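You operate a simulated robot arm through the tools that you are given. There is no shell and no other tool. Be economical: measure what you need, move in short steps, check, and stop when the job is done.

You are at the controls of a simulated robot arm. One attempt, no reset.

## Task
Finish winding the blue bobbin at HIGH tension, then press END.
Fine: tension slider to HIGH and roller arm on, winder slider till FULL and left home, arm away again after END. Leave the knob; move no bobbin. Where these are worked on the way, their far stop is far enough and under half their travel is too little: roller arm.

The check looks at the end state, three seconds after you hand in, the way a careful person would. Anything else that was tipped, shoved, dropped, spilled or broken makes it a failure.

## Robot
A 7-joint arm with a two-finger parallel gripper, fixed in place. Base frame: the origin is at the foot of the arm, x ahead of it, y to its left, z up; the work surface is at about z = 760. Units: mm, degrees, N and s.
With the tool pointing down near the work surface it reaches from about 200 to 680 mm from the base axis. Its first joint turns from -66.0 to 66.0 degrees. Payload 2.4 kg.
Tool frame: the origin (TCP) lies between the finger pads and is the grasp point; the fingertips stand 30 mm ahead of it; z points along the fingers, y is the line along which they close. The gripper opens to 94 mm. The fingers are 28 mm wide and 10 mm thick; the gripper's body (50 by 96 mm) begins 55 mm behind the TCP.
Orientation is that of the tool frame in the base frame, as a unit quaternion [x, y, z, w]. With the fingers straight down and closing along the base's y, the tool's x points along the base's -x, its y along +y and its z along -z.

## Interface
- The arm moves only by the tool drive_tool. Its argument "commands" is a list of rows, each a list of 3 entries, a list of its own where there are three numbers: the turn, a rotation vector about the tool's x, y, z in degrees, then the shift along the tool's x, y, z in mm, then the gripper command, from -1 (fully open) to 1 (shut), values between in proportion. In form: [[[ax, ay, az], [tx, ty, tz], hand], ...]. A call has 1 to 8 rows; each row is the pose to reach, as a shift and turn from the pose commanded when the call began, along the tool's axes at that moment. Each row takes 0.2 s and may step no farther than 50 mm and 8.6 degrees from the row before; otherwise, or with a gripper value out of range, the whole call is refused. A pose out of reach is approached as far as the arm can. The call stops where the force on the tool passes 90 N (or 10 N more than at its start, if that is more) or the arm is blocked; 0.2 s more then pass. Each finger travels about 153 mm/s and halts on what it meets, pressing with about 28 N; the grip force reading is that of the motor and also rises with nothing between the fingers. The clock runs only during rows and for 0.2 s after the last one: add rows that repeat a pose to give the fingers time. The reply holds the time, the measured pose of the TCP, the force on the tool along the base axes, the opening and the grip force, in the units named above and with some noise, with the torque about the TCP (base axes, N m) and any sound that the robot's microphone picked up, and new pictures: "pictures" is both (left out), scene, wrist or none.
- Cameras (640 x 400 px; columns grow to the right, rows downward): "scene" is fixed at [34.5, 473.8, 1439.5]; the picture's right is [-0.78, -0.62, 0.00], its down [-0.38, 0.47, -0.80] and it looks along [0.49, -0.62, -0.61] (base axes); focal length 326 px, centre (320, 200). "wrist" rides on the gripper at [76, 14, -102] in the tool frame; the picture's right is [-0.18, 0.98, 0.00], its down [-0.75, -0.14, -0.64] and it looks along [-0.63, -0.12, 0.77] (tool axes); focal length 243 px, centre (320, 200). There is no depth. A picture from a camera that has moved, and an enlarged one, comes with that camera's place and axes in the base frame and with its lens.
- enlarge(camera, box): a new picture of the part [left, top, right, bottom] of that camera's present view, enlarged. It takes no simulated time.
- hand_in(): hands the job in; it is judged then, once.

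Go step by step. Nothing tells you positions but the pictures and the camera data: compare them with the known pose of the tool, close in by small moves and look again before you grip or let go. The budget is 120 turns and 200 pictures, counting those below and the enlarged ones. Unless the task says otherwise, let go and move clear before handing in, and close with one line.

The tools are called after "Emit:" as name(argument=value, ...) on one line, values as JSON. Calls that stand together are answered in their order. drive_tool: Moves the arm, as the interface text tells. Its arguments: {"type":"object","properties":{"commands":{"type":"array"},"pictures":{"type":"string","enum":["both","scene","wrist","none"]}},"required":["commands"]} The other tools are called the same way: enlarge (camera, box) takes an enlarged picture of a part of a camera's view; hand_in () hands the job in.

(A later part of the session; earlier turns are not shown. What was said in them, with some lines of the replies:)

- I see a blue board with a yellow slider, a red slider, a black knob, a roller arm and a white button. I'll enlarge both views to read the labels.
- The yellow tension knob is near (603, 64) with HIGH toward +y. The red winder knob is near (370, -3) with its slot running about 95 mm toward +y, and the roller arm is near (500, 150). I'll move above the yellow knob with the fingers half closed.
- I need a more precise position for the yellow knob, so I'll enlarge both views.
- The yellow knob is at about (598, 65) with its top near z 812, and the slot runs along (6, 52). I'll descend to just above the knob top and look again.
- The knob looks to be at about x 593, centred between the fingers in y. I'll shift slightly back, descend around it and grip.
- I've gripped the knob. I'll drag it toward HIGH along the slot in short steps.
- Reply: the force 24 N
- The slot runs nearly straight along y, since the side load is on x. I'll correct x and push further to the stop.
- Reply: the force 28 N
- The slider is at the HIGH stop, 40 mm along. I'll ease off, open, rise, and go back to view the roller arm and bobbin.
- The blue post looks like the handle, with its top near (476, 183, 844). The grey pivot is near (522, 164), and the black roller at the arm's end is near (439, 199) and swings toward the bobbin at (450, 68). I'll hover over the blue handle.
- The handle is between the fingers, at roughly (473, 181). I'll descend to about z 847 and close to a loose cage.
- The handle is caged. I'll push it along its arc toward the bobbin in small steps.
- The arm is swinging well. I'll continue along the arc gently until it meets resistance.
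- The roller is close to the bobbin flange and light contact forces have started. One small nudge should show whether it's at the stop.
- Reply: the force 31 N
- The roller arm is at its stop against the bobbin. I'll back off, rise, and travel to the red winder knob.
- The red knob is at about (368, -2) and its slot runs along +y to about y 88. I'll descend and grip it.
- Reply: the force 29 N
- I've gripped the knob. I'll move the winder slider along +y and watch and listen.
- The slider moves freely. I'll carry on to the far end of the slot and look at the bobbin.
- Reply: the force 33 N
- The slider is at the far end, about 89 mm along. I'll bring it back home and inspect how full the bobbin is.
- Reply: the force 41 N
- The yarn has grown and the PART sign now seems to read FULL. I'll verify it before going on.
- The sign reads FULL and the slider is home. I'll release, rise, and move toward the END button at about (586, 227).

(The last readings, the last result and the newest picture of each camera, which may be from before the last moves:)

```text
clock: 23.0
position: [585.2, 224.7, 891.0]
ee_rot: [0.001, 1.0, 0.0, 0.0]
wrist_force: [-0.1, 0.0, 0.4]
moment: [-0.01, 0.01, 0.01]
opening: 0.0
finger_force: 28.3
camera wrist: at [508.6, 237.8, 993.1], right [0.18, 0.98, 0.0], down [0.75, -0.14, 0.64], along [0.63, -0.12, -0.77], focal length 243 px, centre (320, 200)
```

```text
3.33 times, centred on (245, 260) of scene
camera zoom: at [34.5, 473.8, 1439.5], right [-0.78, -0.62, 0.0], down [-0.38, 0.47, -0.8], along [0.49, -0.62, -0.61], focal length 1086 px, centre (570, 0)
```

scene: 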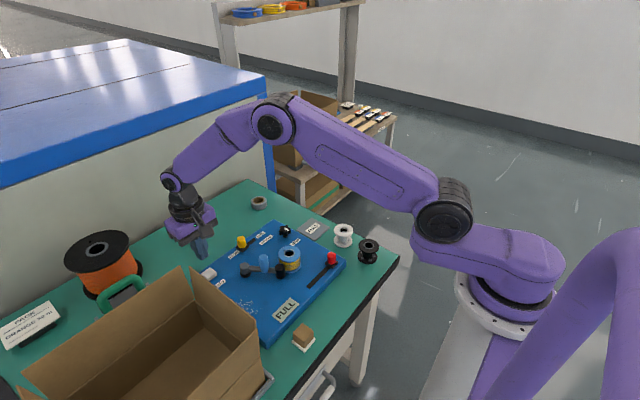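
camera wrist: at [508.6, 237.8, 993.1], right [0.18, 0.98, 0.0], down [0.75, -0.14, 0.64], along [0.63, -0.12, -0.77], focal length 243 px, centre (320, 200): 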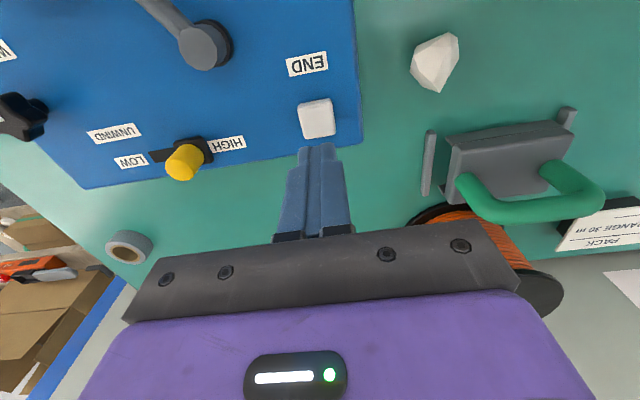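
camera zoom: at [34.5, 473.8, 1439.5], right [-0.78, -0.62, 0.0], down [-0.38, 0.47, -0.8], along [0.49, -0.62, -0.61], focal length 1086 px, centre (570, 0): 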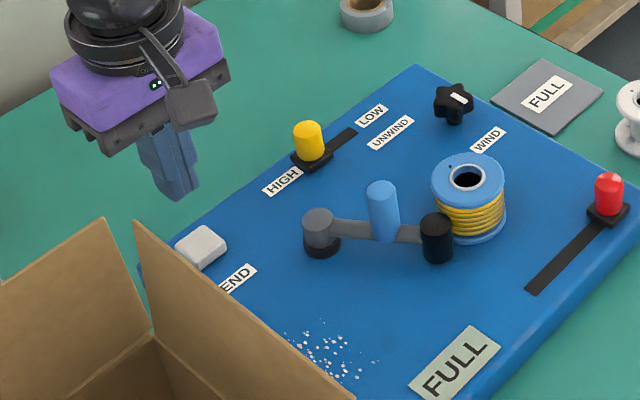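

The END button is almost directly below, at about (583, 222). I'll descend with closed fingers until it presses.

Emit:
drive_tool(commands=[[[0, 0, 0], [2, -3, 30], 1], [[0, 0, 0], [2, -3, 55], 1], [[0, 0, 0], [2, -3, 62], 1], [[0, 0, 0], [2, -3, 66], 1], [[0, 0, 0], [2, -3, 70], 1]])

Emit:
enlarge(camera="wrist", box=[220, 80, 420, 260])

```text
clock: 24.2
position: [584.7, 220.3, 823.8]
ee_rot: [0.0, 1.0, 0.001, 0.001]
wrist_force: [-9.0, -3.0, 24.0]
moment: [-0.09, 0.31, 0.01]
opening: 0.0
finger_force: 28.0
heard: click
camera wrist: at [508.1, 233.7, 926.0], right [0.18, 0.98, 0.0], down [0.75, -0.14, 0.64], along [0.63, -0.12, -0.77], focal length 243 px, centre (320, 200)
```

scene: 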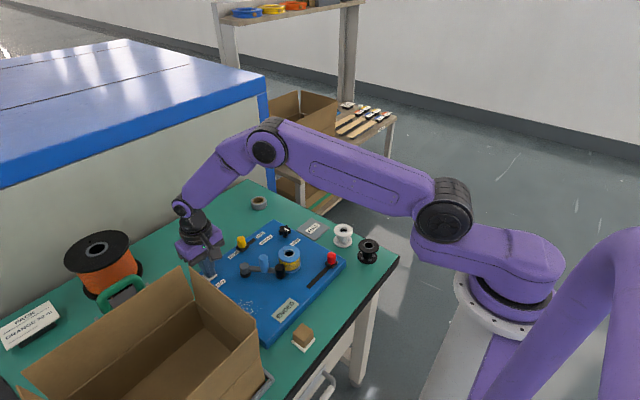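
wrist: 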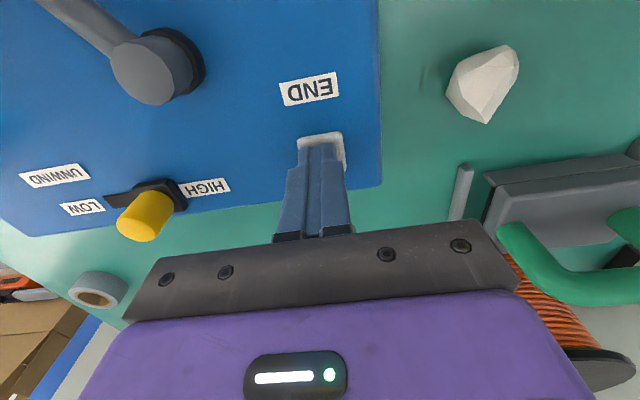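

```text
2.22 times, centred on (320, 170) of wrist
camera zoom: at [508.1, 233.7, 926.0], right [0.18, 0.98, 0.0], down [0.75, -0.14, 0.64], along [0.63, -0.12, -0.77], focal length 539 px, centre (320, 267)
```

zoom: 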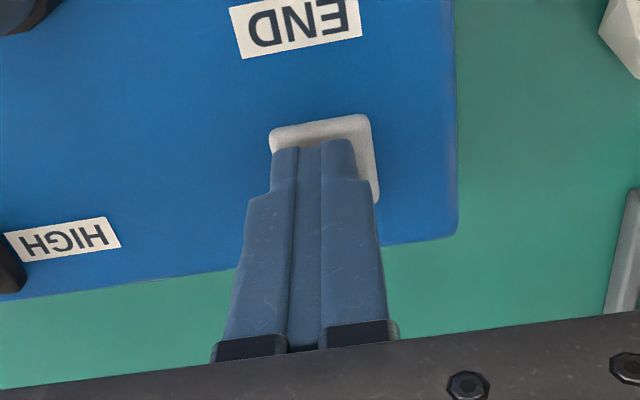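

I heard a click and the sign changed. I'll rise, read the sign, and return above the roller arm's handle.

Emit:
drive_tool(commands=[[[0, 0, 0], [0, 0, -40], 1], [[0, 0, 0], [0, 0, -80], 1], [[0, 0, 0], [35, -25, -80], 0.5], [[0, 0, 0], [70, -50, -80], 0.1], [[0, 0, 0], [103, -75, -80], 0.1], [[0, 0, 0], [103, -78, -80], 0.1]])

Emit:
enlarge(camera="scene", box=[200, 220, 340, 330])

Emit:
enlarge(camera="wrist", box=[200, 40, 440, 220])

```text
clock: 25.6
position: [481.8, 143.2, 904.8]
ee_rot: [0.0, 1.0, 0.0, 0.0]
wrist_force: [0.6, -0.1, 0.4]
moment: [0.0, 0.0, -0.01]
opening: 42.1
finger_force: 0.1
camera wrist: at [404.6, 156.6, 1006.5], right [0.18, 0.98, 0.0], down [0.75, -0.14, 0.64], along [0.63, -0.12, -0.77], focal length 243 px, centre (320, 200)
```

scene: 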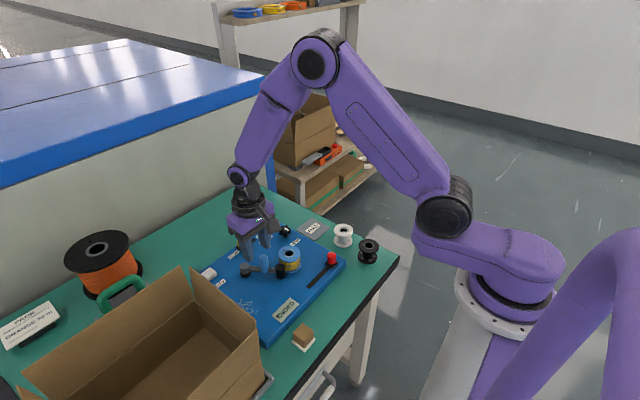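
wrist: 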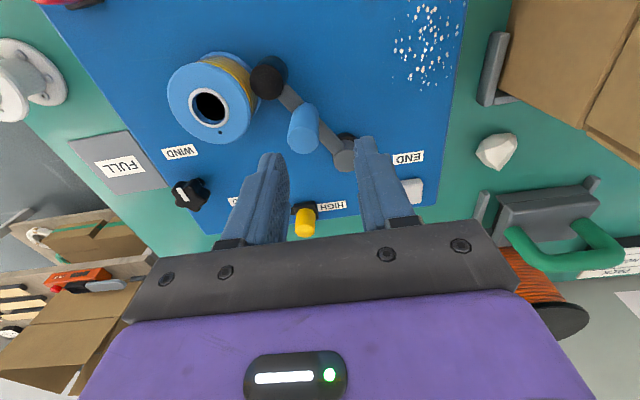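

```text
3.64 times, centred on (270, 275) of scene
camera zoom: at [34.5, 473.8, 1439.5], right [-0.78, -0.62, 0.0], down [-0.38, 0.47, -0.8], along [0.49, -0.62, -0.61], focal length 1185 px, centre (502, -73)
```

zoom: 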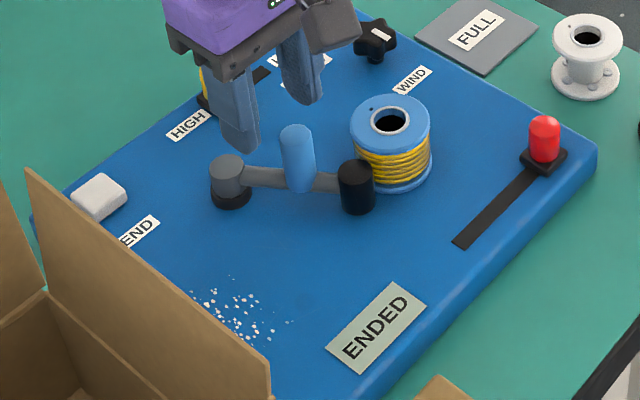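

```text
2.22 times, centred on (320, 130) of wrist
camera zoom: at [404.6, 156.6, 1006.5], right [0.18, 0.98, 0.0], down [0.75, -0.14, 0.64], along [0.63, -0.12, -0.77], focal length 539 px, centre (320, 356)
```

zoom: 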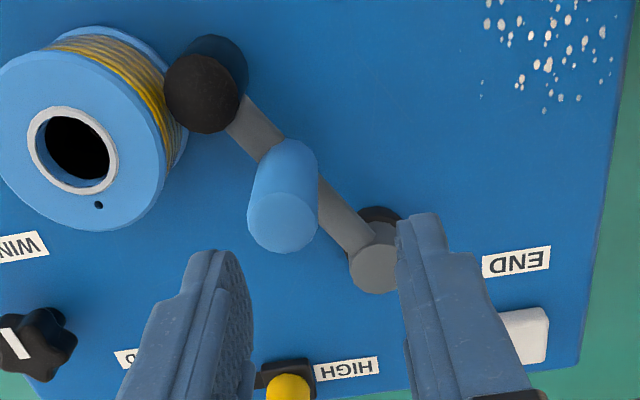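

The sign reads ENDED. The handle is at about (480, 132), so I'll lower a moderately open cage around it, keeping the tips above the bobbin's top.

Emit:
drive_tool(commands=[[[0, 0, 0], [-1, -10, 0], 0.2], [[0, 0, 0], [-1, -10, 25], 0.2], [[0, 0, 0], [-1, -10, 45], 0.2], [[0, 0, 0], [-1, -10, 55], 0.2]])

Emit:
enlarge(camera="wrist", box=[120, 60, 420, 260])

```text
clock: 26.6
position: [482.5, 131.4, 850.0]
ee_rot: [0.0, 1.0, 0.001, 0.001]
wrist_force: [-0.7, -0.2, 0.1]
moment: [0.02, 0.0, 0.01]
opening: 37.8
finger_force: 0.0
camera wrist: at [405.8, 145.5, 950.8], right [0.18, 0.98, 0.0], down [0.75, -0.14, 0.64], along [0.63, -0.12, -0.77], focal length 243 px, centre (320, 200)
```

scene: 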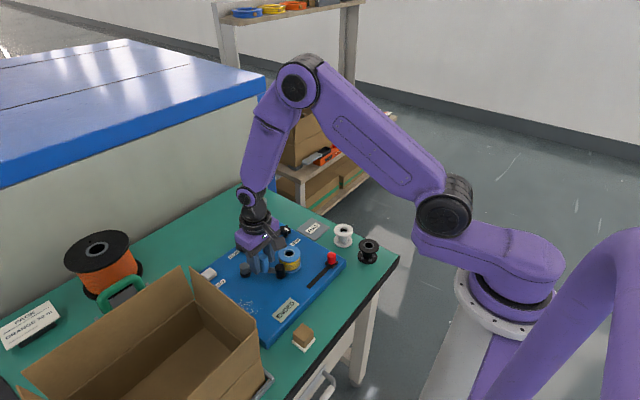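
wrist: 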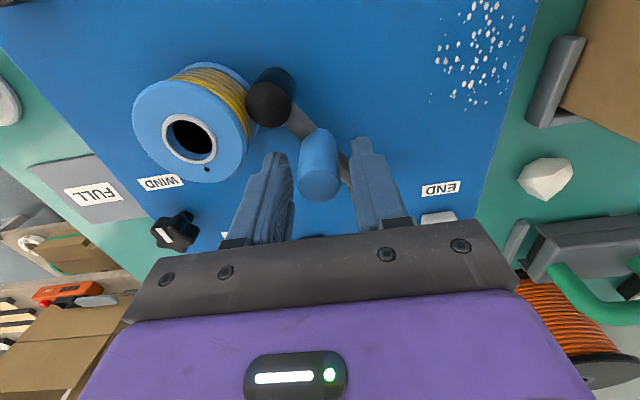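

```text
2.00 times, centred on (270, 160) of wrist
camera zoom: at [405.8, 145.5, 950.8], right [0.18, 0.98, 0.0], down [0.75, -0.14, 0.64], along [0.63, -0.12, -0.77], focal length 485 px, centre (420, 280)
```

zoom: 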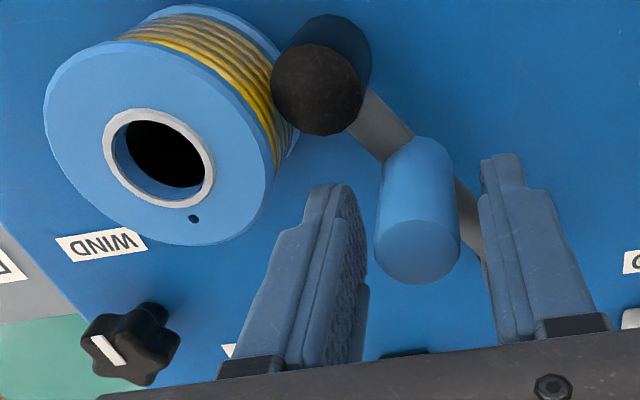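

The handle sits in the cage. I'll push it back along the arc to the away position.

Emit:
drive_tool(commands=[[[0, 0, 0], [1, 7, 0], 0.2], [[0, 0, 0], [4, 16, 0], 0.2], [[0, 0, 0], [7, 24, 0], 0.2], [[0, 0, 0], [9, 33, 0], 0.2], [[0, 0, 0], [10, 42, 0], 0.2], [[0, 0, 0], [9, 50, 0], 0.2], [[0, 0, 0], [7, 57, 0], 0.2]])

Emit:
enlarge(camera="scene", box=[200, 200, 310, 310])

```text
clock: 28.2
position: [476.7, 188.6, 848.7]
ee_rot: [0.0, 1.0, 0.0, 0.0]
wrist_force: [0.1, -2.5, 0.1]
moment: [-0.02, 0.0, 0.06]
opening: 38.9
finger_force: 1.3
camera wrist: at [398.9, 202.5, 950.1], right [0.18, 0.98, 0.0], down [0.75, -0.14, 0.64], along [0.63, -0.12, -0.77], focal length 243 px, centre (320, 200)
```

scene: 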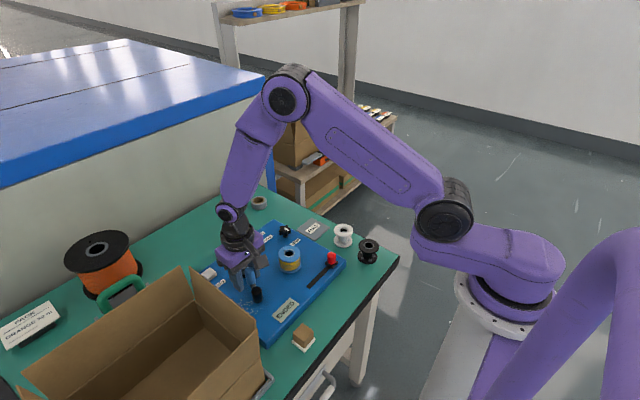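
wrist: 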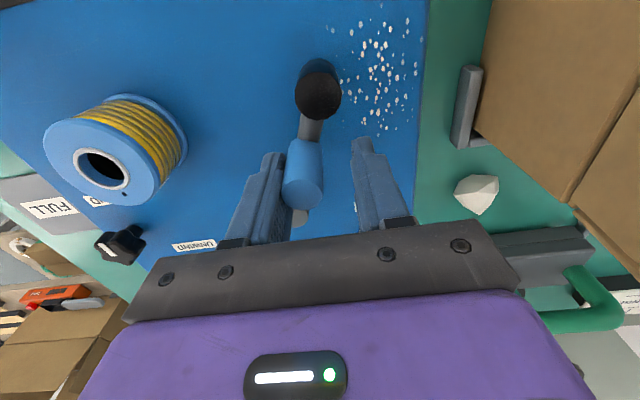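

```text
3.64 times, centred on (255, 255) of scene
camera zoom: at [34.5, 473.7, 1439.6], right [-0.78, -0.62, 0.0], down [-0.37, 0.48, -0.8], along [0.49, -0.62, -0.61], focal length 1185 px, centre (556, 0)
```

zoom: 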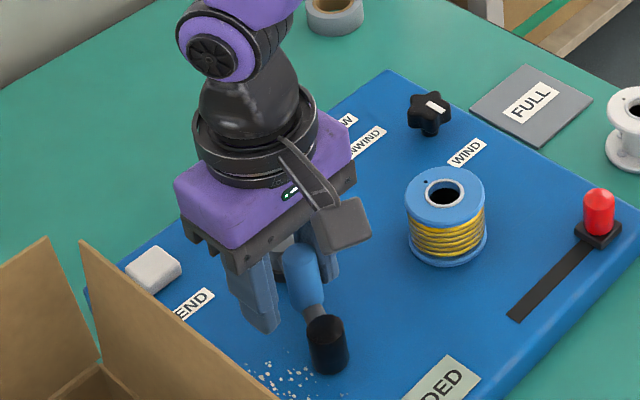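

The arm is back at its original away position and the fingers feel the stop. I'll centre the cage, rise clear, and check the final state.

Emit:
drive_tool(commands=[[[0, 0, 0], [0, 2, 0], 0.2], [[0, 0, 0], [0, -4, 0], 0.15], [[0, 0, 0], [0, -4, -40], 0.15], [[0, 0, 0], [0, -4, -85], 0.15], [[0, 0, 0], [40, -20, -110], 0.15], [[0, 0, 0], [80, -35, -130], 0.15], [[0, 0, 0], [120, -55, -150], 0.15], [[0, 0, 0], [155, -70, -170], 0.15]])

Emit:
enlarge(camera="scene", box=[190, 210, 360, 350])

Emit:
enlarge(camera="wrist", box=[180, 40, 460, 240])

```text
clock: 30.0
position: [320.7, 120.7, 1018.9]
ee_rot: [0.0, 1.0, 0.0, -0.001]
wrist_force: [0.5, 0.5, 0.1]
moment: [-0.02, 0.0, 0.01]
opening: 39.8
finger_force: 0.0
camera wrist: at [243.3, 134.5, 1121.5], right [0.18, 0.98, 0.0], down [0.75, -0.14, 0.64], along [0.63, -0.12, -0.77], focal length 243 px, centre (320, 200)
```

scene: 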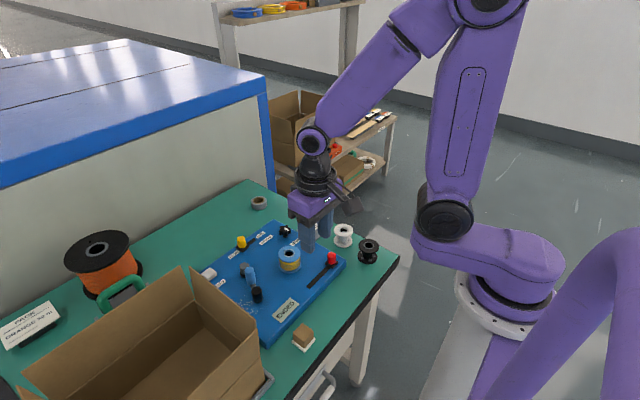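
wrist: 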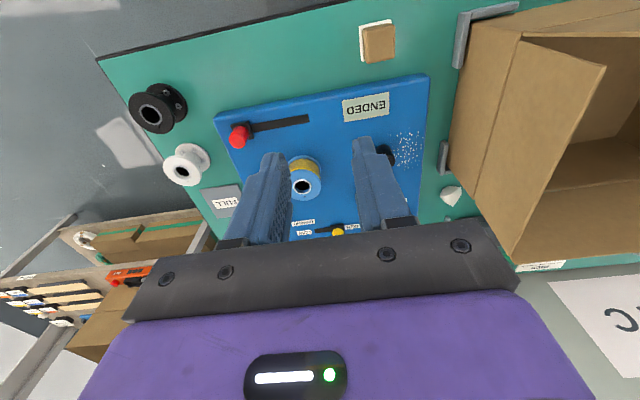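

```text
2.86 times, centred on (275, 280) of scene
camera zoom: at [34.5, 473.8, 1439.5], right [-0.78, -0.62, 0.0], down [-0.37, 0.47, -0.8], along [0.49, -0.62, -0.61], focal length 931 px, centre (449, -29)
```

zoom: 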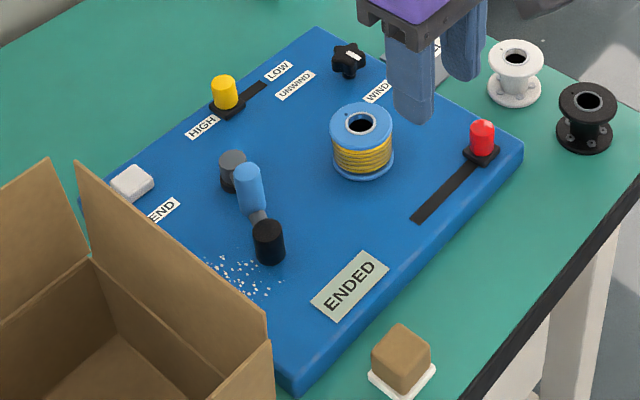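

```text
2.00 times, centred on (320, 140) of wrist
camera zoom: at [243.3, 134.5, 1121.5], right [0.18, 0.98, 0.0], down [0.75, -0.14, 0.64], along [0.63, -0.12, -0.77], focal length 485 px, centre (320, 320)
```

zoom: 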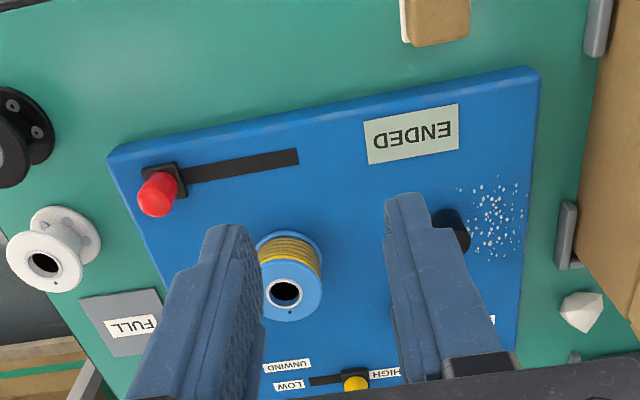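

The sign reads ENDED, the bobbin is full, tension is at HIGH and the winder slider is home. The roller arm is away and nothing else has moved, so I'm handing in.

Emit:
hand_in()

```text
The job is handed in.
```

The blue bobbin is wound full at HIGH tension and END is pressed: the sign reads ENDED, the winder slider is home, the roller arm is away, and I left the knob and the other bobbins alone.
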